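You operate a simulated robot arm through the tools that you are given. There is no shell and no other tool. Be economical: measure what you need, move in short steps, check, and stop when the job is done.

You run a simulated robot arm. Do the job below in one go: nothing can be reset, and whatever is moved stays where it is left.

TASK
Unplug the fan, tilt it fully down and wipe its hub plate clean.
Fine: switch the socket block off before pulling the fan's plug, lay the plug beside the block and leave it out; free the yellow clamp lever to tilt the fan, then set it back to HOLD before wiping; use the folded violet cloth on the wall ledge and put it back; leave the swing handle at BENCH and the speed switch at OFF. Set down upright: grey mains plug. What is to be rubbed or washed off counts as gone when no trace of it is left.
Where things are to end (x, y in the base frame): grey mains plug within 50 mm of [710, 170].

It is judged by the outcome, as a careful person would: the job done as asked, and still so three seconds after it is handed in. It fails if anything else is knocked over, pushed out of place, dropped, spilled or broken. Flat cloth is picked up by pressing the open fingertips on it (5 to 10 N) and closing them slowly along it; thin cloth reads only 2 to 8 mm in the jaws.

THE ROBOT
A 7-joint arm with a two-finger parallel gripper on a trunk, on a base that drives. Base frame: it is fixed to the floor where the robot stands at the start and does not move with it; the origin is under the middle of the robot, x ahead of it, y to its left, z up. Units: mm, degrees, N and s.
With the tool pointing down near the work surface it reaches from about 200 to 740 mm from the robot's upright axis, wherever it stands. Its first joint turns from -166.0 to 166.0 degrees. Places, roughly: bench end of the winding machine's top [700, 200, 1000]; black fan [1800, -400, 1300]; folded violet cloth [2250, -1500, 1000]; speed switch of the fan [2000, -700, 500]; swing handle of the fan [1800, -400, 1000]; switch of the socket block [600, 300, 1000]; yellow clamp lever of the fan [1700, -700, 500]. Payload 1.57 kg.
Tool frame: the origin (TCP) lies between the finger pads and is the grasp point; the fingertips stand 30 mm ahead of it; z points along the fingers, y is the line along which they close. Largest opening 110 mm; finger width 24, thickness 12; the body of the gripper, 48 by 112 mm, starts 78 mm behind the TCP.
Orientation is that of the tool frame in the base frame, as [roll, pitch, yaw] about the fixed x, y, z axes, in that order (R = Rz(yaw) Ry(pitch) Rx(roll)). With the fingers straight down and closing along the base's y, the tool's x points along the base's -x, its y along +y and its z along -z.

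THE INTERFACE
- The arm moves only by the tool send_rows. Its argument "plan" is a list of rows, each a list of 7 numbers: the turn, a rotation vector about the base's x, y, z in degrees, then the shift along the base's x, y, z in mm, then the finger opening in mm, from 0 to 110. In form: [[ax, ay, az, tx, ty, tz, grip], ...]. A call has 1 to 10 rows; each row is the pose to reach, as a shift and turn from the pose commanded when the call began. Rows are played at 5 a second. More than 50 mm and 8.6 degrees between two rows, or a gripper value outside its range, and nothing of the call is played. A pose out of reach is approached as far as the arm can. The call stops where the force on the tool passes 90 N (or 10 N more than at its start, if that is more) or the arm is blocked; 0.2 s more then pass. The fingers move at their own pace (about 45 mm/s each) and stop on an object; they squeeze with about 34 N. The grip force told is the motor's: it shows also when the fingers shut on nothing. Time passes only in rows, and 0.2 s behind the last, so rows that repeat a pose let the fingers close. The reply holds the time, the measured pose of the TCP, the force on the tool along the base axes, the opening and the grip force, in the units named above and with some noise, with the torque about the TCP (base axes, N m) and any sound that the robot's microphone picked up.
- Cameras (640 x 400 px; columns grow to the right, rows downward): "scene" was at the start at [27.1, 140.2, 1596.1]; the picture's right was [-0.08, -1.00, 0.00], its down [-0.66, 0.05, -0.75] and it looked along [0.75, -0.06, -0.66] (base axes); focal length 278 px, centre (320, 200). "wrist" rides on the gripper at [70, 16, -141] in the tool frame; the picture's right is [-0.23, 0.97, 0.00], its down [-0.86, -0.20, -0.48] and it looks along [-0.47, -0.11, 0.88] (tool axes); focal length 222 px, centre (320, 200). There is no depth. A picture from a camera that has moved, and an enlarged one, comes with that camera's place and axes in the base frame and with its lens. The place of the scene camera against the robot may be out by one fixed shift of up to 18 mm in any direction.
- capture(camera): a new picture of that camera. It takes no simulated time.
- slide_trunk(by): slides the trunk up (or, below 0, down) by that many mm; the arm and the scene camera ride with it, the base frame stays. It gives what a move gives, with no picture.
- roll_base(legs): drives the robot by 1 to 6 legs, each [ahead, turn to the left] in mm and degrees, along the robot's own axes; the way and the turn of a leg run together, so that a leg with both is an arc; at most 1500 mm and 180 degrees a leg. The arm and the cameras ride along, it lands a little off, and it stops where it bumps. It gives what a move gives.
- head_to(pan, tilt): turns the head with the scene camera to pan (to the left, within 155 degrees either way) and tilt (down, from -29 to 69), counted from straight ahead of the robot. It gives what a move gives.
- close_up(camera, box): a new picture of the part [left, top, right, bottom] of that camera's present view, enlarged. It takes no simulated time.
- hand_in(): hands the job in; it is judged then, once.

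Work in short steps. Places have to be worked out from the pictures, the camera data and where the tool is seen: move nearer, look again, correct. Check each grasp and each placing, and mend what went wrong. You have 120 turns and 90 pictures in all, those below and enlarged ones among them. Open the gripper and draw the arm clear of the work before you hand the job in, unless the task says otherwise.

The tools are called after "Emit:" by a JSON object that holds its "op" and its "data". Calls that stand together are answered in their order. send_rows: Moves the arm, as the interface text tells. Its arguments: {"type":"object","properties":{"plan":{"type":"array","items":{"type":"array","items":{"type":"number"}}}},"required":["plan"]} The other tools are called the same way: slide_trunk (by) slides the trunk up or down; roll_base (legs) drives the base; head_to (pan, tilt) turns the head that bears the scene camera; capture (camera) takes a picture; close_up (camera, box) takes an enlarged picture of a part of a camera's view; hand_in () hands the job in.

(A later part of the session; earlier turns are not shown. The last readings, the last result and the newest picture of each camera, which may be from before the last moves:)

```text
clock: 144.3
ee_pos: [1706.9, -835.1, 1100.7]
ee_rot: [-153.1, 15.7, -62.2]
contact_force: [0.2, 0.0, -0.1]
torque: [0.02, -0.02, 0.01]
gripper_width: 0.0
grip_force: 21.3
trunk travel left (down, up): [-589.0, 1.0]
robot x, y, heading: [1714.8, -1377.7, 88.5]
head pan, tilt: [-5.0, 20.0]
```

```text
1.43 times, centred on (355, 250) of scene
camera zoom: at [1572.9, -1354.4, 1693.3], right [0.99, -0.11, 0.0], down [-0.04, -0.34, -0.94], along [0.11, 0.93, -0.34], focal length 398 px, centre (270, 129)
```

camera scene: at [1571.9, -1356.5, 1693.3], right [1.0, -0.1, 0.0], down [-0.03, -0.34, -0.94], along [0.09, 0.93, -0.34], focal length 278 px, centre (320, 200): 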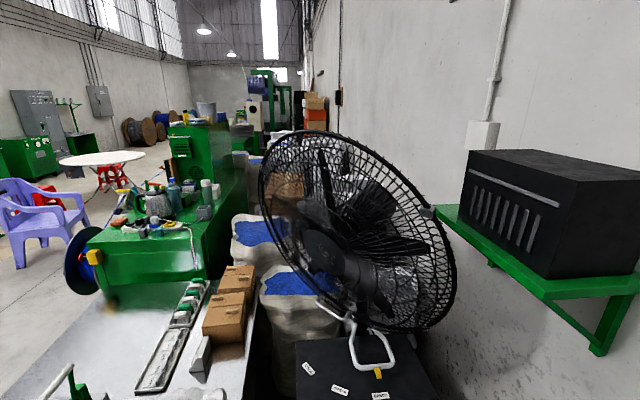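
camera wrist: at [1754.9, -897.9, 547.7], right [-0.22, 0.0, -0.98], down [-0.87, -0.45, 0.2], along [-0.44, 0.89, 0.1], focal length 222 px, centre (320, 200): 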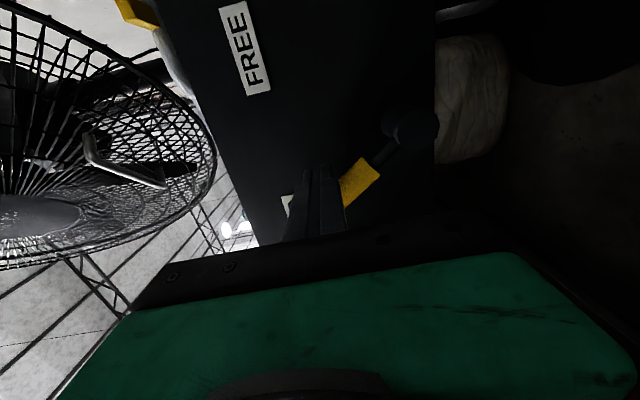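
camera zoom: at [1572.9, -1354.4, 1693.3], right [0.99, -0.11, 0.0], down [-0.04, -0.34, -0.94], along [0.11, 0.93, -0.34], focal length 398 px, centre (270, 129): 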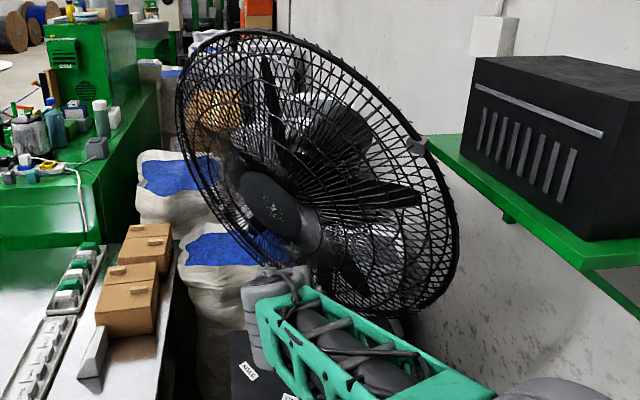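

Next I finish the tool's turn to straight down, draw in, turn the robot toward the wall, and look at the ledge.

Emit:
{"op": "send_rows", "data": {"plan": [[-4.7, 4.7, -4.7, 0, -20, 20, 0], [-9.4, 9.4, -9.4, 0, -40, 40, 0], [-14, 14, -14, 0, -60, 60, 0], [-18.7, 18.7, -18.7, 0, -80, 80, 0], [-23.3, 23.3, -23.3, 0, -110, 100, 0], [-23.3, 23.3, -23.3, 0, -140, 100, 0]]}}

Emit:
{"op": "roll_base", "data": {"legs": [[-110, 0], [0, -88.5]]}}

Emit:
{"op": "head_to", "data": {"pan": -10, "tilt": 45}}

Emit:
{"op": "capture", "data": {"camera": "scene"}}

Emit:
{"op": "capture", "data": {"camera": "wrist"}}

```text
clock: 145.7
ee_pos: [1708.8, -974.3, 1201.2]
ee_rot: [178.7, -1.5, -89.7]
contact_force: [-0.7, -0.9, 0.1]
torque: [0.0, 0.0, 0.05]
gripper_width: 0.0
grip_force: 21.1
trunk travel left (down, up): [-589.0, 1.0]
robot x, y, heading: [1714.3, -1378.2, 88.7]
head pan, tilt: [-5.0, 20.0]
```

```text
clock: 150.7
ee_pos: [2114.9, -1464.4, 1200.2]
ee_rot: [178.8, -1.4, -176.7]
contact_force: [0.2, -0.5, 0.4]
torque: [0.04, 0.02, -0.02]
gripper_width: 0.1
grip_force: 20.7
trunk travel left (down, up): [-589.0, 1.0]
robot x, y, heading: [1711.1, -1490.5, 1.3]
head pan, tilt: [-5.0, 20.0]
```

```text
clock: 151.6
ee_pos: [2116.0, -1463.5, 1200.5]
ee_rot: [178.7, -1.4, -176.6]
contact_force: [-0.5, -0.7, 0.7]
torque: [-0.01, 0.03, -0.02]
gripper_width: 0.0
grip_force: 20.8
trunk travel left (down, up): [-589.0, 1.0]
robot x, y, heading: [1711.6, -1493.8, 1.3]
head pan, tilt: [-10.0, 45.0]
```

```text
23 pictures are left
camera scene: at [1731.9, -1363.0, 1654.8], right [-0.15, -0.99, 0.0], down [-0.7, 0.11, -0.71], along [0.7, -0.11, -0.71], focal length 278 px, centre (320, 200)
```

scene: 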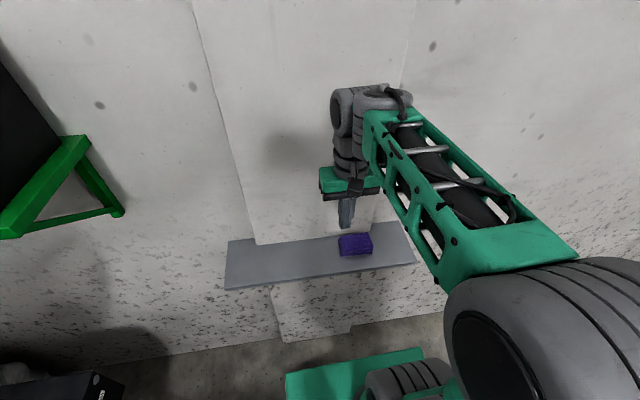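

```text
22 pictures are left
camera wrist: at [2049.6, -1456.0, 1344.4], right [0.17, 0.99, 0.02], down [0.88, -0.16, 0.45], along [0.45, -0.06, -0.89], focal length 222 px, centre (320, 200)
```

wrist: 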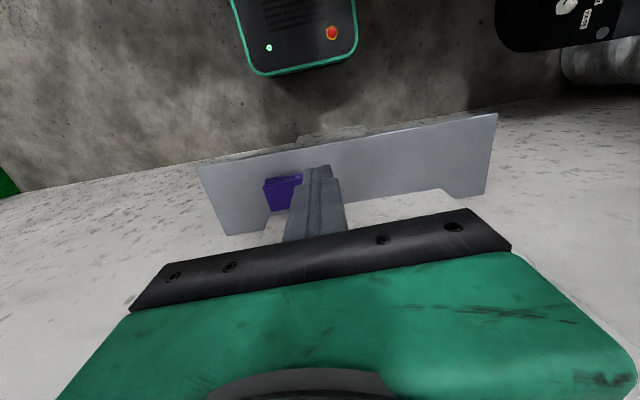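

The cloth is at [2205, −1546, 972]. I bring the open tool above it and look closely.

Emit:
{"op": "send_rows", "data": {"plan": [[-0.4, -0.5, -1, 20, -20, 0, 20], [-0.8, -1, -2, 45, -45, -10, 40], [-1.2, -1.5, -3.4, 70, -70, -40, 60], [-1.2, -1.5, -3.4, 90, -83, -80, 70], [-1.2, -1.5, -3.4, 90, -83, -115, 70]]}}

Emit:
{"op": "close_up", "data": {"camera": "wrist", "box": [180, 90, 460, 270]}}

Emit:
{"op": "close_up", "data": {"camera": "scene", "box": [280, 170, 440, 300]}}

```text
clock: 152.8
ee_pos: [2208.3, -1546.1, 1085.8]
ee_rot: [-180.0, 0.1, 179.9]
contact_force: [0.7, 0.1, 0.5]
torque: [0.04, 0.0, 0.03]
gripper_width: 70.2
grip_force: 0.0
trunk travel left (down, up): [-589.0, 1.0]
robot x, y, heading: [1708.6, -1493.6, 1.4]
head pan, tilt: [-10.0, 45.0]
```

```text
2.22 times, centred on (320, 180) of wrist
camera zoom: at [2138.9, -1530.3, 1227.2], right [0.23, 0.97, 0.0], down [0.85, -0.2, 0.48], along [0.47, -0.11, -0.88], focal length 494 px, centre (320, 244)
```

zoom: 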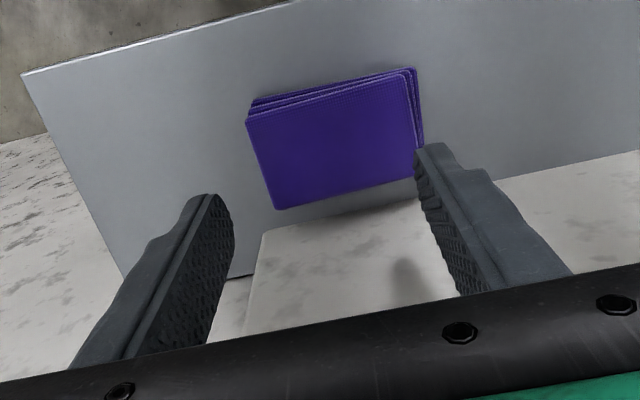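

```text
3.08 times, centred on (360, 235) of scene
camera zoom: at [1732.1, -1363.1, 1654.7], right [-0.15, -0.99, 0.0], down [-0.7, 0.11, -0.71], along [0.7, -0.11, -0.71], focal length 856 px, centre (197, 92)
```

zoom: 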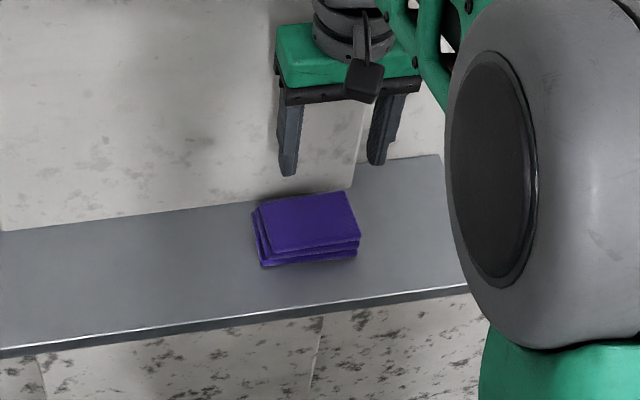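

The folded cloth is about 84 × 58 mm, centred [2213, −1541], top z ≈ 975. I descend onto it with 50 mm opening, slowly at the end.

Emit:
{"op": "send_rows", "data": {"plan": [[0, 0, 0, 2, 4, -35, 50], [0, 0, 0, 2, 4, -62, 50], [0, 0, 0, 2, 4, -70, 50], [0, 0, 0, 2, 4, -74, 50], [0, 0, 0, 2, 4, -78, 50]]}}

```text
clock: 153.9
ee_pos: [2208.4, -1542.1, 1005.7]
ee_rot: [-180.0, 0.2, 179.9]
contact_force: [0.3, -0.2, -0.4]
torque: [-0.01, 0.02, 0.03]
gripper_width: 49.9
grip_force: 0.1
trunk travel left (down, up): [-589.0, 1.0]
robot x, y, heading: [1711.4, -1493.7, 1.5]
head pan, tilt: [-10.0, 45.0]
```

No contact yet. I creep down in 2 mm steps.

Emit:
{"op": "send_rows", "data": {"plan": [[0, 0, 0, 0, 0, -2, 50], [0, 0, 0, 0, 0, -4, 50], [0, 0, 0, 0, 0, -6, 50]]}}

```text
clock: 154.8
ee_pos: [2207.6, -1542.6, 1001.2]
ee_rot: [-179.9, 0.0, 179.8]
contact_force: [0.7, -0.2, 0.5]
torque: [0.0, 0.01, 0.05]
gripper_width: 50.0
grip_force: 0.1
trunk travel left (down, up): [-589.0, 1.0]
robot x, y, heading: [1709.5, -1495.8, 1.5]
head pan, tilt: [-10.0, 45.0]
```

Emit:
{"op": "send_rows", "data": {"plan": [[0, 0, 0, 0, 0, -2, 50], [0, 0, 0, 0, 0, -4, 50], [0, 0, 0, 0, 0, -6, 50]]}}

Emit:
{"op": "close_up", "data": {"camera": "wrist", "box": [180, 90, 460, 270]}}

```text
clock: 155.6
ee_pos: [2208.2, -1542.0, 995.1]
ee_rot: [180.0, 0.1, 179.9]
contact_force: [0.2, -0.3, 0.3]
torque: [0.02, 0.04, -0.01]
gripper_width: 50.1
grip_force: 0.0
trunk travel left (down, up): [-589.0, 1.0]
robot x, y, heading: [1713.8, -1489.2, 1.1]
head pan, tilt: [-10.0, 45.0]
```

```text
2.22 times, centred on (320, 180) of wrist
camera zoom: at [2138.2, -1527.0, 1137.2], right [0.23, 0.97, 0.0], down [0.85, -0.2, 0.48], along [0.47, -0.11, -0.88], focal length 494 px, centre (320, 244)
```

zoom: 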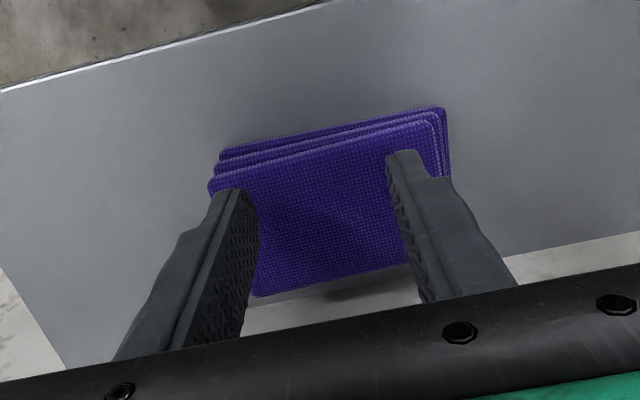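

Fingertips are just above it. I continue down 2 mm at a time, shifted 3 mm to +y.

Emit:
{"op": "send_rows", "data": {"plan": [[0, 0, 0, 0, 3, -2, 50], [0, 0, 0, 0, 3, -4, 50], [0, 0, 0, 0, 3, -5, 50]]}}

```text
clock: 156.3
ee_pos: [2206.7, -1539.8, 990.3]
ee_rot: [179.9, 0.1, -180.0]
contact_force: [0.2, -0.6, 1.4]
torque: [0.0, -0.03, 0.01]
gripper_width: 50.0
grip_force: 0.1
trunk travel left (down, up): [-589.0, 1.0]
robot x, y, heading: [1713.6, -1491.4, 1.3]
head pan, tilt: [-10.0, 45.0]
```

Emit:
{"op": "send_rows", "data": {"plan": [[0, 0, 0, 0, 0, -1, 50], [0, 0, 0, 0, 0, -2, 50]]}}

```text
clock: 156.9
ee_pos: [2209.0, -1540.7, 988.9]
ee_rot: [-180.0, 0.2, 179.9]
contact_force: [0.7, 1.1, -0.4]
torque: [0.01, 0.03, -0.01]
gripper_width: 50.4
grip_force: 0.0
trunk travel left (down, up): [-589.0, 1.0]
robot x, y, heading: [1711.9, -1490.1, 1.5]
head pan, tilt: [-10.0, 45.0]
```

Emit:
{"op": "send_rows", "data": {"plan": [[0, 0, 0, 0, 0, -1.5, 50], [0, 0, 0, 0, 0, -3, 50], [0, 0, 0, 0, 0, -4.5, 50]]}}

```text
clock: 157.8
ee_pos: [2207.1, -1539.4, 985.6]
ee_rot: [179.9, 0.1, 179.8]
contact_force: [-4.7, -0.8, 13.6]
torque: [-0.03, 0.21, -0.02]
gripper_width: 50.1
grip_force: 0.0
trunk travel left (down, up): [-589.0, 1.0]
robot x, y, heading: [1710.4, -1490.2, 1.4]
head pan, tilt: [-10.0, 45.0]
```

Contact at 13.6 N; I ease up 0.7 mm and close slowly along the cloth.

Emit:
{"op": "send_rows", "data": {"plan": [[0, 0, 0, 0, 0, 0.7, 46], [0, 0, 0, 0, 0, 0.7, 40], [0, 0, 0, 0, 0, 0.7, 34], [0, 0, 0, 0, 0, 0.7, 28], [0, 0, 0, 0, 0, 0.7, 22], [0, 0, 0, 0, 0, 0.7, 16], [0, 0, 0, 0, 0, 0.7, 10], [0, 0, 0, 0, 0, 0.7, 4], [0, 0, 0, 0, 0, 0.7, 0], [0, 0, 0, 0, 0, 0.7, 0]]}}

Emit:
{"op": "send_rows", "data": {"plan": [[0, 0, 0, 0, 0, 10, 0], [0, 0, 0, 0, 0, 40, 0], [0, 0, 0, 0, 0, 85, 0], [0, 0, 0, -20, 0, 125, 0]]}}

Emit:
{"op": "capture", "data": {"camera": "wrist"}}

```text
clock: 159.9
ee_pos: [2208.3, -1539.2, 986.2]
ee_rot: [-180.0, 0.0, 179.9]
contact_force: [-1.4, -0.2, 9.4]
torque: [-0.01, 0.04, 0.04]
gripper_width: 0.0
grip_force: 20.7
trunk travel left (down, up): [-589.0, 1.0]
robot x, y, heading: [1711.2, -1489.9, 1.6]
head pan, tilt: [-10.0, 45.0]
```

```text
clock: 160.9
ee_pos: [2190.3, -1541.5, 1110.9]
ee_rot: [180.0, 0.0, 179.9]
contact_force: [0.4, -0.1, -0.3]
torque: [0.02, 0.04, -0.01]
gripper_width: 0.2
grip_force: 21.6
trunk travel left (down, up): [-589.0, 1.0]
robot x, y, heading: [1709.9, -1491.6, 1.4]
head pan, tilt: [-10.0, 45.0]
```

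```text
18 pictures are left
camera wrist: at [2120.5, -1525.8, 1253.5], right [0.23, 0.97, 0.0], down [0.85, -0.2, 0.48], along [0.47, -0.11, -0.88], focal length 222 px, centre (320, 200)
```

wrist: 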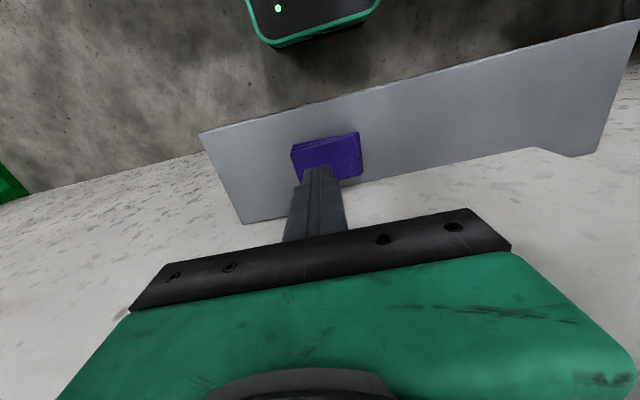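

It slipped out; the cloth still lies in place. I retry: same pressure, smaller opening and much slower closing.

Emit:
{"op": "send_rows", "data": {"plan": [[0, 0, 0, 22, 2, -40, 36], [0, 0, 0, 22, 2, -85, 36], [0, 0, 0, 22, 2, -115, 36], [0, 0, 0, 22, 2, -122, 36], [0, 0, 0, 22, 2, -124, 36], [0, 0, 0, 22, 2, -125, 36], [0, 0, 0, 22, 2, -125, 36]]}}

```text
clock: 162.6
ee_pos: [2209.5, -1539.4, 985.5]
ee_rot: [-180.0, 0.1, 179.8]
contact_force: [-0.8, -2.9, 6.6]
torque: [-0.08, 0.01, -0.04]
gripper_width: 36.2
grip_force: 0.0
trunk travel left (down, up): [-589.0, 1.0]
robot x, y, heading: [1712.8, -1491.3, 1.3]
head pan, tilt: [-10.0, 45.0]
```

6.6 N, in the wanted range. I close at 2.5 mm per row.

Emit:
{"op": "send_rows", "data": {"plan": [[0, 0, 0, 0, 0, 0, 33.5], [0, 0, 0, 0, 0, 0, 31], [0, 0, 0, 0, 0, 0, 28.5], [0, 0, 0, 0, 0, 0, 26], [0, 0, 0, 0, 0, 0, 23.5], [0, 0, 0, 0, 0, 0, 21], [0, 0, 0, 0, 0, 0, 18.5], [0, 0, 0, 0, 0, 0, 16], [0, 0, 0, 0, 0, 0, 13.5], [0, 0, 0, 0, 0, 0, 11]]}}

Emit:
{"op": "send_rows", "data": {"plan": [[0, 0, 0, 0, 0, 0, 9], [0, 0, 0, 0, 0, 0, 7], [0, 0, 0, 0, 0, 0, 5], [0, 0, 0, 0, 0, 0, 3], [0, 0, 0, 0, 0, 0, 1], [0, 0, 0, 0, 0, 0, 0], [0, 0, 0, 0, 0, 0, 0]]}}

```text
clock: 164.8
ee_pos: [2208.7, -1539.1, 985.9]
ee_rot: [-180.0, 0.1, 179.8]
contact_force: [0.8, -0.1, 10.1]
torque: [0.01, 0.03, 0.02]
gripper_width: 17.0
grip_force: 3.7
trunk travel left (down, up): [-589.0, 1.0]
robot x, y, heading: [1709.4, -1491.2, 1.5]
head pan, tilt: [-10.0, 45.0]
```

```text
clock: 166.3
ee_pos: [2209.7, -1540.0, 985.1]
ee_rot: [180.0, 0.1, 179.9]
contact_force: [-1.1, 0.3, 10.8]
torque: [0.03, 0.03, -0.01]
gripper_width: 0.2
grip_force: 20.8
trunk travel left (down, up): [-589.0, 1.0]
robot x, y, heading: [1713.4, -1491.6, 1.3]
head pan, tilt: [-10.0, 45.0]
```

It resisted at 17 mm and then slipped, with force over 10 N. I reopen and reset to about 6 N.

Emit:
{"op": "send_rows", "data": {"plan": [[0, 0, 0, 0, 0, 8, 0], [0, 0, 0, 0, 0, 12, 20], [0, 0, 0, 2, 0, 12, 44], [0, 0, 0, 2, 0, 12, 44], [0, 0, 0, 2, 0, 4, 44], [0, 0, 0, 2, 0, 1.5, 44], [0, 0, 0, 2, 0, 0.6, 44], [0, 0, 0, 2, 0, 0.6, 44]]}}

Emit:
{"op": "close_up", "data": {"camera": "wrist", "box": [220, 110, 420, 250]}}

```text
clock: 168.2
ee_pos: [2211.8, -1538.8, 985.4]
ee_rot: [-180.0, 0.1, 179.9]
contact_force: [0.2, -1.4, 3.5]
torque: [-0.04, 0.03, -0.01]
gripper_width: 43.8
grip_force: 0.1
trunk travel left (down, up): [-589.0, 1.0]
robot x, y, heading: [1707.2, -1491.5, 1.2]
head pan, tilt: [-10.0, 45.0]
```

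```text
2.86 times, centred on (320, 180) of wrist
camera zoom: at [2142.3, -1522.7, 1127.5], right [0.23, 0.97, 0.0], down [0.85, -0.2, 0.48], along [0.47, -0.11, -0.88], focal length 635 px, centre (320, 257)
```

zoom: 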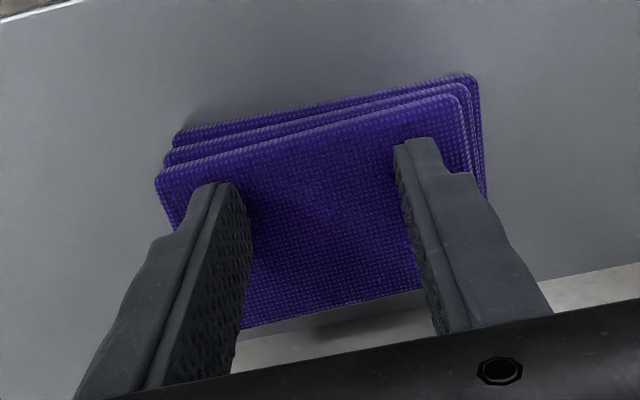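

3.5 N now; I add 0.5 mm of pressure and close steadily at 4 mm per row.

Emit:
{"op": "send_rows", "data": {"plan": [[0, 0, 0, 0, 0, -0.5, 44], [0, 0, 0, 0, 0, -0.5, 40], [0, 0, 0, 0, 0, -0.5, 36], [0, 0, 0, 0, 0, -0.5, 32], [0, 0, 0, 0, 0, -0.5, 28], [0, 0, 0, 0, 0, -0.5, 24], [0, 0, 0, 0, 0, -0.5, 20], [0, 0, 0, 0, 0, -0.5, 16], [0, 0, 0, 0, 0, -0.5, 12], [0, 0, 0, 0, 0, -0.5, 8]]}}

```text
clock: 170.3
ee_pos: [2210.8, -1538.2, 986.3]
ee_rot: [179.9, 0.1, 179.9]
contact_force: [-0.4, 1.3, 14.5]
torque: [0.03, 0.01, -0.02]
gripper_width: 16.2
grip_force: 5.4
trunk travel left (down, up): [-589.0, 1.0]
robot x, y, heading: [1709.3, -1489.7, 1.4]
head pan, tilt: [-10.0, 45.0]
```

The cloth bunches to 16 mm and pushes up (14.5 N). I ease the pressure a little while closing further, and watch the width.

Emit:
{"op": "send_rows", "data": {"plan": [[0, 0, 0, 0, 0, 0.4, 7], [0, 0, 0, 0, 0, 0.7, 5], [0, 0, 0, 0, 0, 0.7, 3], [0, 0, 0, 0, 0, 0.7, 2]]}}

```text
clock: 171.3
ee_pos: [2211.7, -1537.5, 986.0]
ee_rot: [-180.0, 0.0, 179.9]
contact_force: [-1.1, 0.2, 9.6]
torque: [0.06, 0.02, 0.01]
gripper_width: 0.0
grip_force: 13.8
trunk travel left (down, up): [-589.0, 1.0]
robot x, y, heading: [1711.2, -1491.1, 1.5]
head pan, tilt: [-10.0, 45.0]
```

Slipped again; force rises while closing. I retry starting near 4 N so that it stays within 5–10 N during the stroke.

Emit:
{"op": "send_rows", "data": {"plan": [[0, 0, 0, 0, 0, 8, 0], [0, 0, 0, 0, 0, 12, 20], [0, 0, 0, 0, 2, 12, 44], [0, 0, 0, 0, 2, 12, 44], [0, 0, 0, 0, 2, 4, 44], [0, 0, 0, 0, 2, 1, 44], [0, 0, 0, 0, 2, 0, 44], [0, 0, 0, 0, 2, 0, 44]]}}

Emit:
{"op": "send_rows", "data": {"plan": [[0, 0, 0, 0, 0, 0, 42], [0, 0, 0, 0, 0, 0, 40], [0, 0, 0, 0, 0, 0, 38], [0, 0, 0, 0, 0, 0, 36], [0, 0, 0, 0, 0, 0, 34], [0, 0, 0, 0, 0, 0, 32]]}}

```text
clock: 173.2
ee_pos: [2212.1, -1534.8, 986.1]
ee_rot: [179.9, 0.0, 179.9]
contact_force: [-0.5, -0.6, -0.6]
torque: [-0.04, -0.04, -0.04]
gripper_width: 43.9
grip_force: 0.0
trunk travel left (down, up): [-589.0, 1.0]
robot x, y, heading: [1714.2, -1493.7, 1.5]
head pan, tilt: [-10.0, 45.0]
```

```text
clock: 174.6
ee_pos: [2211.7, -1536.3, 985.6]
ee_rot: [179.9, 0.1, 179.9]
contact_force: [0.3, 0.1, 0.1]
torque: [0.03, 0.0, 0.01]
gripper_width: 31.7
grip_force: 0.0
trunk travel left (down, up): [-589.0, 1.0]
robot x, y, heading: [1708.3, -1491.2, 1.4]
head pan, tilt: [-10.0, 45.0]
```

No contact at this height. I press 0.8 mm and read the force at the present width before closing further.

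Emit:
{"op": "send_rows", "data": {"plan": [[0, 0, 0, 0, 0, -0.4, 32], [0, 0, 0, 0, 0, -0.8, 32], [0, 0, 0, 0, 0, -0.8, 32]]}}

```text
clock: 175.3
ee_pos: [2211.2, -1534.5, 986.3]
ee_rot: [179.9, 0.1, 180.0]
contact_force: [0.3, 0.6, 4.8]
torque: [-0.03, -0.03, 0.02]
gripper_width: 32.1
grip_force: 0.0
trunk travel left (down, up): [-589.0, 1.0]
robot x, y, heading: [1713.7, -1491.7, 1.5]
head pan, tilt: [-10.0, 45.0]
```

Emit:
{"op": "send_rows", "data": {"plan": [[0, 0, 0, 0, 0, -0.2, 30], [0, 0, 0, 0, 0, -0.2, 28], [0, 0, 0, 0, 0, -0.2, 26], [0, 0, 0, 0, 0, -0.2, 24], [0, 0, 0, 0, 0, -0.2, 22]]}}

```text
clock: 176.6
ee_pos: [2212.0, -1535.5, 985.2]
ee_rot: [180.0, 0.1, 179.9]
contact_force: [-1.1, 2.4, 12.8]
torque: [0.03, 0.04, 0.0]
gripper_width: 28.4
grip_force: 4.1
trunk travel left (down, up): [-589.0, 1.0]
robot x, y, heading: [1711.9, -1491.8, 1.5]
head pan, tilt: [-10.0, 45.0]
```

Drag is building (12.8 N). I ease 0.5 mm and continue closing slowly.

Emit:
{"op": "send_rows", "data": {"plan": [[0, 0, 0, 0, 0, 0.5, 22], [0, 0, 0, 0, 0, 0.5, 20], [0, 0, 0, 0, 0, 0.5, 18], [0, 0, 0, 0, 0, 0.5, 16]]}}

```text
clock: 177.6
ee_pos: [2212.0, -1536.2, 986.7]
ee_rot: [-179.9, 0.1, 179.9]
contact_force: [-0.2, 0.5, 9.8]
torque: [0.02, -0.04, 0.01]
gripper_width: 22.3
grip_force: 4.1
trunk travel left (down, up): [-589.0, 1.0]
robot x, y, heading: [1711.7, -1487.8, 1.4]
head pan, tilt: [-10.0, 45.0]
```

Emit:
{"op": "send_rows", "data": {"plan": [[0, 0, 0, 0, 0, 0.2, 14], [0, 0, 0, 0, 0, 0.2, 12], [0, 0, 0, 0, 0, 0.2, 10], [0, 0, 0, 0, 0, 0.2, 8], [0, 0, 0, 0, 0, 0.2, 6]]}}

```text
clock: 178.8
ee_pos: [2210.6, -1536.6, 985.8]
ee_rot: [180.0, 0.1, 179.9]
contact_force: [-1.8, 0.1, 9.5]
torque: [0.0, 0.05, -0.02]
gripper_width: 11.5
grip_force: 3.1
trunk travel left (down, up): [-589.0, 1.0]
robot x, y, heading: [1712.5, -1489.3, 1.1]
head pan, tilt: [-10.0, 45.0]
```

Emit:
{"op": "send_rows", "data": {"plan": [[0, 0, 0, 0, 0, 0.2, 5], [0, 0, 0, 0, 0, 0.2, 4], [0, 0, 0, 0, 0, 0.2, 2], [0, 0, 0, 0, 0, 0.2, 0], [0, 0, 0, 0, 0, 0.2, 0], [0, 0, 0, 0, 0, 0.2, 0]]}}

```text
clock: 180.2
ee_pos: [2211.1, -1536.1, 985.7]
ee_rot: [-180.0, 0.1, 179.9]
contact_force: [-1.0, -0.8, 5.3]
torque: [-0.04, 0.07, -0.03]
gripper_width: 0.1
grip_force: 21.2
trunk travel left (down, up): [-589.0, 1.0]
robot x, y, heading: [1709.6, -1490.6, 1.4]
head pan, tilt: [-10.0, 45.0]
```

The width reads near zero, but I have not yet tried lifting after a slow closing. I lift a bit and look.

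Emit:
{"op": "send_rows", "data": {"plan": [[0, 0, 0, 0, 0, 10, 0], [0, 0, 0, 0, 0, 30, 0], [0, 0, 0, 0, 0, 50, 0]]}}

Emit:
{"op": "close_up", "data": {"camera": "scene", "box": [280, 170, 440, 300]}}

```text
clock: 180.9
ee_pos: [2210.9, -1537.6, 1036.8]
ee_rot: [180.0, -0.1, 180.0]
contact_force: [0.2, -0.8, -0.3]
torque: [-0.03, -0.02, -0.03]
gripper_width: 0.1
grip_force: 21.4
trunk travel left (down, up): [-589.0, 1.0]
robot x, y, heading: [1711.7, -1492.9, 1.3]
head pan, tilt: [-10.0, 45.0]
```

```text
3.08 times, centred on (360, 235) of scene
camera zoom: at [1731.7, -1363.1, 1654.7], right [-0.15, -0.99, 0.0], down [-0.7, 0.11, -0.71], along [0.7, -0.11, -0.71], focal length 856 px, centre (197, 92)
```

zoom: 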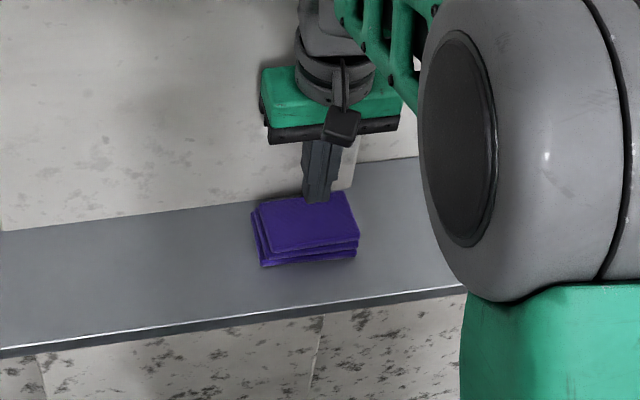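

The folded pack is stiff, about 86 mm (y −1583…−1497) by 58 mm and some 20 mm thick. I'll grip it by its two short sides instead: open wide, go down beside it.

Emit:
{"op": "send_rows", "data": {"plan": [[0, 0, 0, 5, -1, 0, 50], [0, 0, 0, 11, -2, 0, 90], [0, 0, 0, 11, -2, 0, 110], [0, 0, 0, 11, -2, -30, 110], [0, 0, 0, 11, -2, -45, 110], [0, 0, 0, 11, -2, -55, 110], [0, 0, 0, 11, -2, -61, 110]]}}

Emit:
{"op": "close_up", "data": {"camera": "wrist", "box": [200, 90, 440, 250]}}

```text
clock: 182.6
ee_pos: [2224.8, -1537.5, 984.1]
ee_rot: [-179.9, 1.2, 179.9]
contact_force: [-20.5, 3.1, 88.9]
torque: [1.2, 1.34, 0.03]
gripper_width: 94.3
grip_force: 0.1
trunk travel left (down, up): [-589.0, 1.0]
robot x, y, heading: [1714.9, -1493.9, 1.6]
head pan, tilt: [-10.0, 45.0]
```

```text
2.50 times, centred on (320, 170) of wrist
camera zoom: at [2151.7, -1522.0, 1125.2], right [0.23, 0.97, 0.0], down [0.84, -0.2, 0.5], along [0.48, -0.11, -0.87], focal length 555 px, centre (320, 275)
```

zoom: 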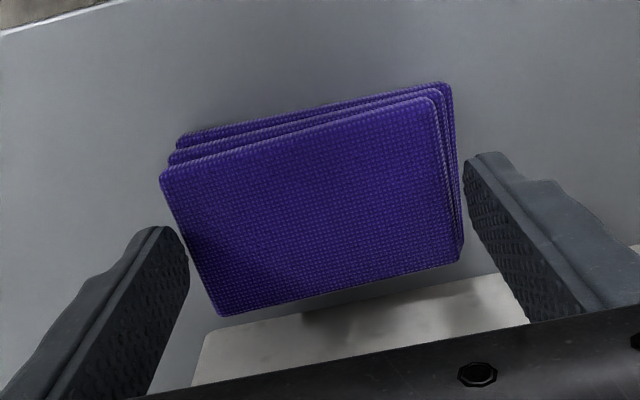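

89 N: the tips stand on the ledge itself (z ≈ 954), so I lift off 4 mm at once and then close on the sides of the pack.

Emit:
{"op": "send_rows", "data": {"plan": [[0, 0, 0, -2, 0, 8, 110], [0, 0, 0, -2, 0, 13, 110], [0, 0, 0, -2, 0, 13, 110]]}}

Emit:
{"op": "send_rows", "data": {"plan": [[0, 0, 0, 0, 0, 0, 100], [0, 0, 0, 0, 0, 0, 92], [0, 0, 0, 0, 0, 0, 84], [0, 0, 0, 0, 0, 0, 76], [0, 0, 0, 0, 0, 0, 68], [0, 0, 0, 0, 0, 0, 60], [0, 0, 0, 0, 0, 0, 60]]}}

Emit:
{"op": "close_up", "data": {"camera": "wrist", "box": [200, 90, 440, 250]}}

```text
clock: 183.3
ee_pos: [2221.1, -1540.2, 985.3]
ee_rot: [-180.0, -0.1, 179.8]
contact_force: [7.0, 0.4, 14.7]
torque: [0.81, -0.27, -0.39]
gripper_width: 109.7
grip_force: 0.0
trunk travel left (down, up): [-589.0, 1.0]
robot x, y, heading: [1714.5, -1493.3, 1.5]
head pan, tilt: [-10.0, 45.0]
```

```text
clock: 184.9
ee_pos: [2221.9, -1538.5, 987.4]
ee_rot: [179.9, 0.1, 179.9]
contact_force: [0.9, -0.3, -0.4]
torque: [0.0, -0.01, 0.03]
gripper_width: 60.0
grip_force: 0.0
trunk travel left (down, up): [-589.0, 1.0]
robot x, y, heading: [1710.5, -1492.1, 1.3]
head pan, tilt: [-10.0, 45.0]
```

```text
2.50 times, centred on (320, 170) of wrist
camera zoom: at [2152.8, -1523.5, 1128.8], right [0.23, 0.97, 0.0], down [0.85, -0.2, 0.48], along [0.47, -0.11, -0.88], focal length 555 px, centre (320, 275)
```

zoom: 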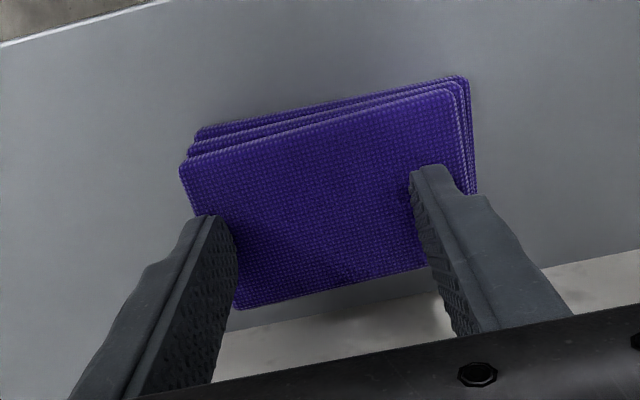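

The fingers slid over a thin, flat pack. My earlier pinches were near its front edge; now centred at x 2222, I press again to about 5 N with 60 mm open.

Emit:
{"op": "send_rows", "data": {"plan": [[0, 0, 0, 2, -1, -0.8, 60], [0, 0, 0, 2, -1, -1.4, 60], [0, 0, 0, 2, -1, -1.8, 60], [0, 0, 0, 2, -1, -1.8, 60]]}}

```text
clock: 185.9
ee_pos: [2223.9, -1539.5, 986.3]
ee_rot: [-180.0, 0.1, 179.9]
contact_force: [1.9, 0.3, 3.3]
torque: [0.02, 0.02, 0.0]
gripper_width: 60.0
grip_force: 0.1
trunk travel left (down, up): [-589.0, 1.0]
robot x, y, heading: [1710.5, -1489.9, 1.3]
head pan, tilt: [-10.0, 45.0]
```

Emit:
{"op": "send_rows", "data": {"plan": [[0, 0, 0, 0, 0, -0.4, 60], [0, 0, 0, 0, 0, -0.4, 57], [0, 0, 0, 0, 0, -0.3, 54], [0, 0, 0, 0, 0, -0.2, 51], [0, 0, 0, 0, 0, -0.2, 48], [0, 0, 0, 0, 0, -0.2, 45]]}}

```text
clock: 187.3
ee_pos: [2223.3, -1539.3, 985.9]
ee_rot: [-180.0, 0.0, 179.8]
contact_force: [0.4, 1.1, 9.7]
torque: [0.02, -0.02, 0.02]
gripper_width: 51.4
grip_force: 3.8
trunk travel left (down, up): [-589.0, 1.0]
robot x, y, heading: [1712.2, -1488.3, 1.3]
head pan, tilt: [-10.0, 45.0]
```

Force 9.7 N; I ease 0.2 mm and keep closing.

Emit:
{"op": "send_rows", "data": {"plan": [[0, 0, 0, 0, 0, 0.2, 42], [0, 0, 0, 0, 0, 0.2, 38], [0, 0, 0, 0, 0, 0.2, 34], [0, 0, 0, 0, 0, 0.2, 30], [0, 0, 0, 0, 0, 0.2, 26], [0, 0, 0, 0, 0, 0.2, 22], [0, 0, 0, 0, 0, 0.2, 18], [0, 0, 0, 0, 0, 0.2, 14]]}}

```text
clock: 189.2
ee_pos: [2222.9, -1539.1, 986.7]
ee_rot: [180.0, 0.0, 179.9]
contact_force: [-0.5, 1.3, 8.4]
torque: [0.06, 0.02, 0.02]
gripper_width: 19.0
grip_force: 2.9
trunk travel left (down, up): [-589.0, 1.0]
robot x, y, heading: [1712.2, -1489.5, 1.6]
head pan, tilt: [-10.0, 45.0]
```

Emit:
{"op": "send_rows", "data": {"plan": [[0, 0, 0, 0, 0, 0, 11], [0, 0, 0, 0, 0, 0, 8], [0, 0, 0, 0, 0, 0, 5], [0, 0, 0, 0, 0, 0, 2], [0, 0, 0, 0, 0, 0, 0], [0, 0, 0, 0, 0, 0, 0]]}}

```text
clock: 190.6
ee_pos: [2222.4, -1538.8, 986.0]
ee_rot: [179.9, 0.2, 179.8]
contact_force: [-0.9, 0.8, 7.4]
torque: [-0.01, 0.05, 0.0]
gripper_width: 0.0
grip_force: 21.3
trunk travel left (down, up): [-589.0, 1.0]
robot x, y, heading: [1709.2, -1491.0, 1.4]
head pan, tilt: [-10.0, 45.0]
```

Still empty. I try once more well centred, from 24 mm open at about 8 N, and far slower (about 1 mm per row).

Emit:
{"op": "send_rows", "data": {"plan": [[0, 0, 0, 0, 0, 5, 0], [0, 0, 0, 0, -1, 5, 24], [0, 0, 0, 0, -1, 5, 24], [0, 0, 0, 0, -1, 2, 24], [0, 0, 0, 0, -1, 0.3, 24], [0, 0, 0, 0, -1, -0.4, 24], [0, 0, 0, 0, -1, -0.4, 24]]}}

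```text
clock: 192.2
ee_pos: [2222.6, -1541.0, 985.7]
ee_rot: [179.9, 0.0, 179.9]
contact_force: [0.5, 0.0, 6.2]
torque: [0.03, 0.04, 0.0]
gripper_width: 23.9
grip_force: 0.1
trunk travel left (down, up): [-589.0, 1.0]
robot x, y, heading: [1710.1, -1490.8, 1.5]
head pan, tilt: [-10.0, 45.0]
```

Emit:
{"op": "send_rows", "data": {"plan": [[0, 0, 0, 0, 0, 0, 22.5], [0, 0, 0, 0, 0, 0, 21], [0, 0, 0, 0, 0, 0, 19.5], [0, 0, 0, 0, 0, 0, 18], [0, 0, 0, 0, 0, 0, 16.5], [0, 0, 0, 0, 0, 0, 15], [0, 0, 0, 0, 0, 0, 13.5], [0, 0, 0, 0, 0, 0, 12], [0, 0, 0, 0, 0, 0, 10.5], [0, 0, 0, 0, 0, 0, 9]]}}

Emit:
{"op": "send_rows", "data": {"plan": [[0, 0, 0, 0, 0, 0, 8], [0, 0, 0, 0, 0, 0, 7], [0, 0, 0, 0, 0, 0, 6], [0, 0, 0, 0, 0, 0, 5], [0, 0, 0, 0, 0, 0, 4], [0, 0, 0, 0, 0, 0, 3], [0, 0, 0, 0, 0, 0, 2], [0, 0, 0, 0, 0, 0, 1], [0, 0, 0, 0, 0, 0, 0], [0, 0, 0, 0, 0, 0, 0]]}}

Emit:
{"op": "close_up", "data": {"camera": "wrist", "box": [240, 110, 400, 230]}}

```text
clock: 194.3
ee_pos: [2221.8, -1540.5, 985.6]
ee_rot: [-180.0, 0.1, 179.9]
contact_force: [0.8, 0.4, 12.6]
torque: [0.03, 0.03, 0.0]
gripper_width: 16.0
grip_force: 4.2
trunk travel left (down, up): [-589.0, 1.0]
robot x, y, heading: [1710.8, -1491.2, 1.5]
head pan, tilt: [-10.0, 45.0]
```

```text
clock: 196.6
ee_pos: [2222.0, -1540.9, 985.7]
ee_rot: [-180.0, 0.1, 180.0]
contact_force: [-0.3, 0.0, 14.0]
torque: [-0.01, 0.02, 0.03]
gripper_width: 0.1
grip_force: 21.0
trunk travel left (down, up): [-589.0, 1.0]
robot x, y, heading: [1710.9, -1486.8, 1.4]
head pan, tilt: [-10.0, 45.0]
```

```text
3.33 times, centred on (320, 170) of wrist
camera zoom: at [2152.4, -1525.0, 1127.3], right [0.23, 0.97, 0.0], down [0.85, -0.2, 0.48], along [0.47, -0.11, -0.88], focal length 740 px, centre (320, 300)
```

zoom: 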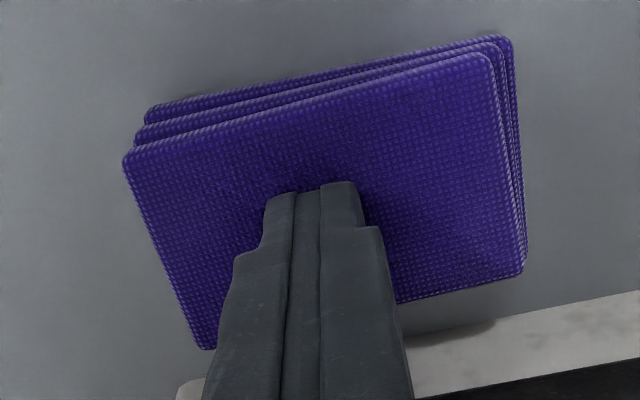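

Pressure ran up to 14 N while closing. Next try: press about 6 N, then ease 0.5 mm as the slow closing begins so that it stays near 8 N.

Emit:
{"op": "send_rows", "data": {"plan": [[0, 0, 0, 0, 0, 5, 0], [0, 0, 0, 0, 0, 5, 36], [0, 0, 0, 0, 0, 5, 36], [0, 0, 0, 0, 0, 2, 36], [0, 0, 0, 0, 0, 0.3, 36], [0, 0, 0, 0, 0, 0, 36], [0, 0, 0, 0, 0, 0, 36], [0, 0, 0, 0, 0, 0.3, 34], [0, 0, 0, 0, 0, 0.5, 32], [0, 0, 0, 0, 0, 0.5, 30]]}}

Emit:
{"op": "send_rows", "data": {"plan": [[0, 0, 0, 0, 0, 0, 28.5], [0, 0, 0, 0, 0, 0, 27], [0, 0, 0, 0, 0, 0, 25.5], [0, 0, 0, 0, 0, 0, 24], [0, 0, 0, 0, 0, 0, 22.5], [0, 0, 0, 0, 0, 0, 21], [0, 0, 0, 0, 0, 0, 19.5], [0, 0, 0, 0, 0, 0, 18], [0, 0, 0, 0, 0, 0, 16.5], [0, 0, 0, 0, 0, 0, 15]]}}

Emit:
{"op": "send_rows", "data": {"plan": [[0, 0, 0, 0, 0, 0, 13.5], [0, 0, 0, 0, 0, 0, 12], [0, 0, 0, 0, 0, 0, 10.5], [0, 0, 0, 0, 0, 0, 9], [0, 0, 0, 0, 0, 0, 7.5], [0, 0, 0, 0, 0, 0, 6], [0, 0, 0, 0, 0, 0, 4.5], [0, 0, 0, 0, 0, 0, 3], [0, 0, 0, 0, 0, 0, 1.5], [0, 0, 0, 0, 0, 0, 0]]}}

```text
clock: 198.8
ee_pos: [2222.7, -1540.6, 987.2]
ee_rot: [-179.9, 0.1, 180.0]
contact_force: [-0.2, 0.5, -0.7]
torque: [0.02, 0.0, -0.01]
gripper_width: 30.2
grip_force: 0.1
trunk travel left (down, up): [-589.0, 1.0]
robot x, y, heading: [1716.2, -1491.0, 1.2]
head pan, tilt: [-10.0, 45.0]
```

```text
clock: 200.9
ee_pos: [2223.0, -1539.2, 986.0]
ee_rot: [-179.9, 0.1, 179.9]
contact_force: [0.8, 0.6, 0.0]
torque: [0.0, 0.0, 0.03]
gripper_width: 15.1
grip_force: 0.2
trunk travel left (down, up): [-589.0, 1.0]
robot x, y, heading: [1711.5, -1491.7, 1.4]
head pan, tilt: [-10.0, 45.0]
```

```text
clock: 203.2
ee_pos: [2221.4, -1538.9, 985.7]
ee_rot: [180.0, 0.1, 179.9]
contact_force: [0.7, -0.7, 0.4]
torque: [-0.04, 0.04, -0.03]
gripper_width: 0.0
grip_force: 20.2
trunk travel left (down, up): [-589.0, 1.0]
robot x, y, heading: [1713.9, -1490.4, 1.4]
head pan, tilt: [-10.0, 45.0]
```

Contact was lost there. I reopen and set a light static press (aim 4–5 N) before a slow full stroke.

Emit:
{"op": "send_rows", "data": {"plan": [[0, 0, 0, 0, 0, 5, 0], [0, 0, 0, 0, -1, 5, 30], [0, 0, 0, 0, -1, 5, 44], [0, 0, 0, 0, -1, 5, 44], [0, 0, 0, 0, -1, 2, 44], [0, 0, 0, 0, -1, 0, 44], [0, 0, 0, 0, -1, -0.3, 44], [0, 0, 0, 0, -1, -0.5, 44], [0, 0, 0, 0, -1, -0.5, 44]]}}

```text
clock: 205.2
ee_pos: [2223.1, -1541.2, 985.3]
ee_rot: [-179.9, 0.0, 179.9]
contact_force: [-2.3, -0.2, 5.8]
torque: [-0.03, 0.09, 0.0]
gripper_width: 44.0
grip_force: 0.0
trunk travel left (down, up): [-589.0, 1.0]
robot x, y, heading: [1714.5, -1496.6, 1.3]
head pan, tilt: [-10.0, 45.0]
```

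5.8 N. Now the slow stroke with a slight ease of 0.25 mm.

Emit:
{"op": "send_rows", "data": {"plan": [[0, 0, 0, 0, 0, 0, 43], [0, 0, 0, 0, 0, 0, 41.5], [0, 0, 0, 0, 0, 0.1, 40], [0, 0, 0, 0, 0, 0.2, 38.5], [0, 0, 0, 0, 0, 0.25, 37], [0, 0, 0, 0, 0, 0.25, 35.5], [0, 0, 0, 0, 0, 0.25, 34], [0, 0, 0, 0, 0, 0.25, 32.5], [0, 0, 0, 0, 0, 0.25, 31], [0, 0, 0, 0, 0, 0.25, 29.5]]}}

Emit:
{"op": "send_rows", "data": {"plan": [[0, 0, 0, 0, 0, 0, 28], [0, 0, 0, 0, 0, 0, 26.5], [0, 0, 0, 0, 0, 0, 25], [0, 0, 0, 0, 0, 0, 23.5], [0, 0, 0, 0, 0, 0, 22], [0, 0, 0, 0, 0, 0, 20.5], [0, 0, 0, 0, 0, 0, 19], [0, 0, 0, 0, 0, 0, 17.5], [0, 0, 0, 0, 0, 0, 16], [0, 0, 0, 0, 0, 0, 14.5]]}}

Emit:
{"op": "send_rows", "data": {"plan": [[0, 0, 0, 0, 0, 0, 13], [0, 0, 0, 0, 0, 0, 11.5], [0, 0, 0, 0, 0, 0, 10], [0, 0, 0, 0, 0, 0, 8.5], [0, 0, 0, 0, 0, 0, 7], [0, 0, 0, 0, 0, 0, 5.5], [0, 0, 0, 0, 0, 0, 4], [0, 0, 0, 0, 0, 0, 2.5], [0, 0, 0, 0, 0, 0, 1], [0, 0, 0, 0, 0, 0, 0]]}}

```text
clock: 207.3
ee_pos: [2222.9, -1541.2, 985.3]
ee_rot: [-180.0, 0.2, 179.9]
contact_force: [1.1, 1.2, 14.3]
torque: [0.02, 0.02, -0.02]
gripper_width: 37.7
grip_force: 4.5
trunk travel left (down, up): [-589.0, 1.0]
robot x, y, heading: [1713.3, -1490.8, 1.6]
head pan, tilt: [-10.0, 45.0]
```

```text
clock: 209.6
ee_pos: [2221.6, -1541.3, 986.9]
ee_rot: [-179.9, 0.2, 179.9]
contact_force: [0.9, 3.0, 17.5]
torque: [0.14, 0.01, 0.02]
gripper_width: 24.9
grip_force: 6.2
trunk travel left (down, up): [-589.0, 1.0]
robot x, y, heading: [1709.1, -1493.6, 1.2]
head pan, tilt: [-10.0, 45.0]
```

```text
clock: 211.8
ee_pos: [2221.2, -1541.2, 985.5]
ee_rot: [-180.0, 0.1, 179.9]
contact_force: [-0.5, 3.5, 18.8]
torque: [0.11, 0.04, -0.08]
gripper_width: 0.0
grip_force: 12.1
trunk travel left (down, up): [-589.0, 1.0]
robot x, y, heading: [1711.0, -1488.0, 1.3]
head pan, tilt: [-10.0, 45.0]
```

Force rose as if the cloth bunched; the final reading may still hide a pinch. I lift and check by width, grip force and one picture.

Emit:
{"op": "send_rows", "data": {"plan": [[0, 0, 0, 0, 0, 1, 0], [0, 0, 0, 0, 0, 3, 0], [0, 0, 0, 0, 0, 15, 0], [0, 0, 0, 0, 0, 35, 0]]}}

Emit:
{"op": "close_up", "data": {"camera": "wrist", "box": [220, 100, 420, 240]}}

```text
clock: 212.8
ee_pos: [2224.1, -1541.4, 1018.9]
ee_rot: [-179.9, -0.1, 179.8]
contact_force: [-0.5, 0.6, -0.4]
torque: [0.01, 0.02, -0.01]
gripper_width: 0.0
grip_force: 21.1
trunk travel left (down, up): [-589.0, 1.0]
robot x, y, heading: [1712.7, -1490.8, 1.2]
head pan, tilt: [-10.0, 45.0]
```

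```text
2.86 times, centred on (320, 170) of wrist
camera zoom: at [2154.7, -1526.3, 1160.2], right [0.23, 0.97, 0.0], down [0.85, -0.2, 0.48], along [0.47, -0.11, -0.88], focal length 635 px, centre (320, 286)
```

zoom: 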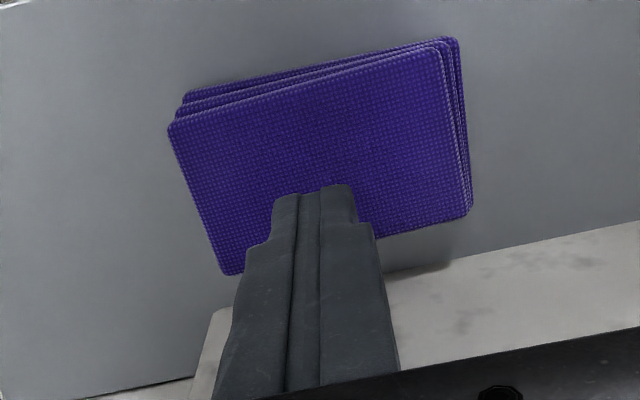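

Key insight: the earlier wide attempt landed on the pack's edges because the jaws were not yet fully open (94 mm). Parallax shows the pack is about 18 mm thick (top ≈ 955, ledge ≈ 935), so a side grip should work. I open fully first, then descend beside it.

Emit:
{"op": "send_rows", "data": {"plan": [[0, 0, 0, 0, 2, 0, 110], [0, 0, 0, 0, 4, 0, 110], [0, 0, 0, 0, 4, 0, 110], [0, 0, 0, 0, 4, 0, 110], [0, 0, 0, 0, 4, 0, 110], [0, 0, 0, 0, 4, 0, 110], [0, 0, 0, 0, 4, 0, 110], [0, 0, 0, 0, 4, -20, 110], [0, 0, 0, 0, 4, -32, 110], [0, 0, 0, 0, 4, -40, 110]]}}

Emit:
{"op": "close_up", "data": {"camera": "wrist", "box": [200, 90, 440, 250]}}

```text
clock: 214.9
ee_pos: [2222.7, -1536.3, 977.6]
ee_rot: [-180.0, 0.1, 179.9]
contact_force: [-0.7, 0.4, -0.6]
torque: [-0.04, -0.01, 0.02]
gripper_width: 109.7
grip_force: 0.1
trunk travel left (down, up): [-589.0, 1.0]
robot x, y, heading: [1712.5, -1493.6, 1.4]
head pan, tilt: [-10.0, 45.0]
```

```text
2.50 times, centred on (320, 170) of wrist
camera zoom: at [2153.8, -1520.8, 1120.7], right [0.23, 0.97, 0.0], down [0.85, -0.2, 0.48], along [0.47, -0.11, -0.88], focal length 555 px, centre (320, 275)
```

zoom: 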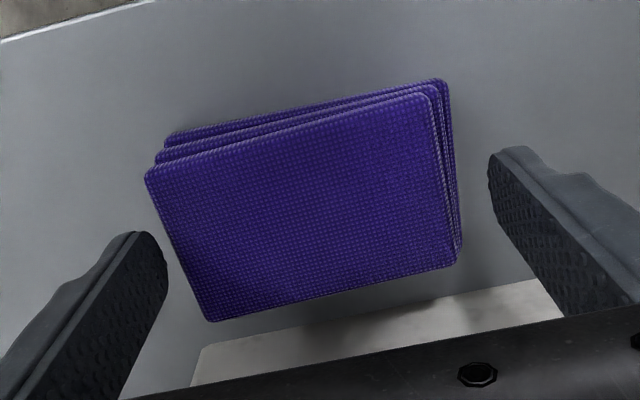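

Confirmed: the tips are below the pack's top with no contact. I go down 4 mm more and close on its sides.

Emit:
{"op": "send_rows", "data": {"plan": [[0, 0, 0, 0, 0, -3, 110], [0, 0, 0, 0, 0, -5, 105], [0, 0, 0, 0, 0, -5, 95], [0, 0, 0, 0, 0, -5, 85], [0, 0, 0, 0, 0, -5, 75], [0, 0, 0, 0, 0, -5, 65], [0, 0, 0, 0, 0, -5, 55], [0, 0, 0, 0, 0, -5, 55]]}}

```text
clock: 216.8
ee_pos: [2220.9, -1536.5, 974.1]
ee_rot: [180.0, 0.1, 179.9]
contact_force: [0.0, -0.5, 0.3]
torque: [-0.01, 0.01, -0.02]
gripper_width: 98.7
grip_force: 33.8
trunk travel left (down, up): [-589.0, 1.0]
robot x, y, heading: [1711.5, -1490.8, 1.6]
head pan, tilt: [-10.0, 45.0]
```

Got it: 98.7 mm at 34 N. I lift it, draw in, and drive toward the fan (to about [1670, −1080], heading 96).

Emit:
{"op": "send_rows", "data": {"plan": [[0, 0, 0, 0, 0, 8, 55], [0, 0, 0, 0, 0, 40, 55], [0, 0, 0, 0, 0, 85, 55], [0, 0, 0, 0, 0, 130, 55], [0, 0, 0, -40, 20, 155, 55], [0, 0, 0, -80, 35, 170, 55]]}}

Emit:
{"op": "capture", "data": {"camera": "wrist"}}

Emit:
{"op": "roll_base", "data": {"legs": [[0, 94.5], [415, 0]]}}

```text
refused: row 5 steps farther than a row can; nothing moved
```

```text
10 pictures are left
camera wrist: at [2152.8, -1521.1, 1116.2], right [0.23, 0.97, 0.0], down [0.85, -0.2, 0.48], along [0.47, -0.11, -0.88], focal length 222 px, centre (320, 200)
```

wrist: 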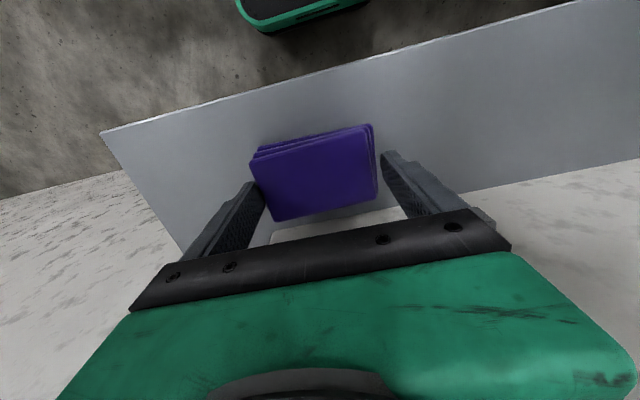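

```text
clock: 223.3
ee_pos: [1655.2, -582.1, 966.5]
ee_rot: [179.8, -1.2, -83.8]
contact_force: [-0.5, 0.5, -0.5]
torque: [-0.01, -0.02, 0.0]
gripper_width: 99.0
grip_force: 34.1
trunk travel left (down, up): [-589.0, 1.0]
robot x, y, heading: [1663.3, -1080.0, 97.5]
head pan, tilt: [-10.0, 45.0]
stopped in leg 2: the robot was blocked; the commanded pose is now the measured one
```

The lift was refused but the base moved anyway; luckily the pack is still held (99 mm, 34 N). The tool now stands close under the fan, so I back the base off at once and check.

Emit:
{"op": "roll_base", "data": {"legs": [[-150, 0]]}}

Emit:
{"op": "head_to", "data": {"pan": -15, "tilt": 30}}

Emit:
{"op": "capture", "data": {"camera": "scene"}}

Emit:
{"op": "capture", "data": {"camera": "wrist"}}

```text
clock: 224.7
ee_pos: [1680.9, -728.3, 966.1]
ee_rot: [179.7, -1.3, -84.6]
contact_force: [-0.3, 0.7, 0.3]
torque: [-0.01, 0.03, -0.01]
gripper_width: 98.9
grip_force: 33.8
trunk travel left (down, up): [-589.0, 1.0]
robot x, y, heading: [1684.6, -1231.6, 96.8]
head pan, tilt: [-10.0, 45.0]
```

```text
clock: 225.5
ee_pos: [1680.8, -727.5, 965.5]
ee_rot: [179.8, -1.4, -84.6]
contact_force: [0.0, -0.3, -0.9]
torque: [0.02, -0.01, 0.02]
gripper_width: 98.8
grip_force: 34.5
trunk travel left (down, up): [-589.0, 1.0]
robot x, y, heading: [1684.6, -1226.8, 96.7]
head pan, tilt: [-15.0, 30.0]
```

```text
9 pictures are left
camera scene: at [1554.3, -1230.1, 1677.2], right [0.99, -0.14, 0.0], down [-0.07, -0.5, -0.87], along [0.12, 0.86, -0.5], focal length 278 px, centre (320, 200)
```

scene: 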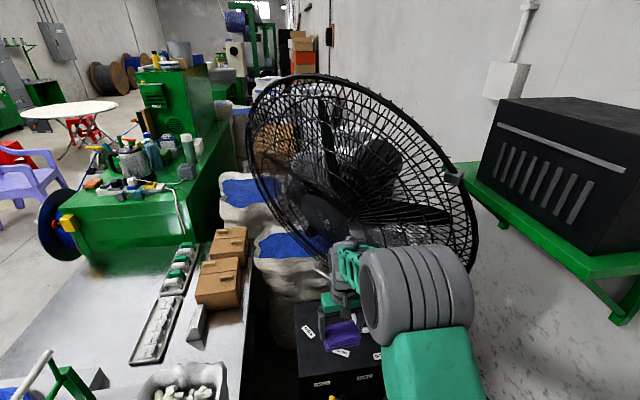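

```text
8 pictures are left
camera wrist: at [1673.0, -795.6, 1108.9], right [-0.99, 0.13, 0.0], down [0.12, 0.88, 0.46], along [0.06, 0.45, -0.89], focal length 222 px, centre (320, 200)
```

wrist: 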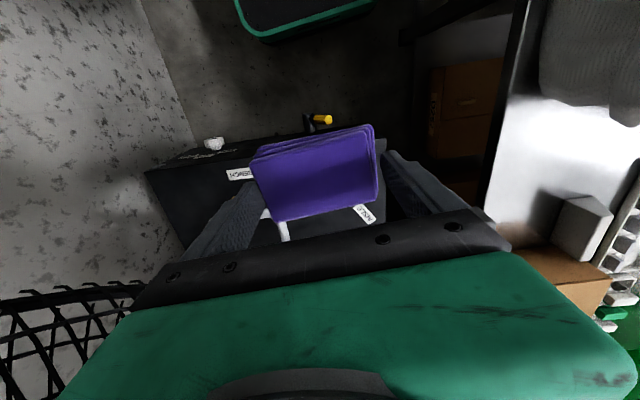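

The pack is held, the lever is at HOLD and the fan looks unchanged. I zoom on the hub plate for its present position and slant.

Emit:
{"op": "close_up", "data": {"camera": "scene", "box": [260, 160, 380, 260]}}

```text
4.00 times, centred on (320, 210) of scene
camera zoom: at [1554.3, -1230.1, 1677.2], right [0.99, -0.14, 0.0], down [-0.07, -0.5, -0.87], along [0.12, 0.86, -0.5], focal length 1113 px, centre (320, 160)
```

zoom: 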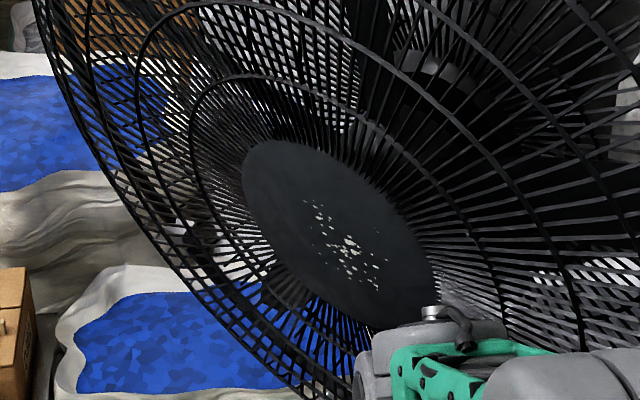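

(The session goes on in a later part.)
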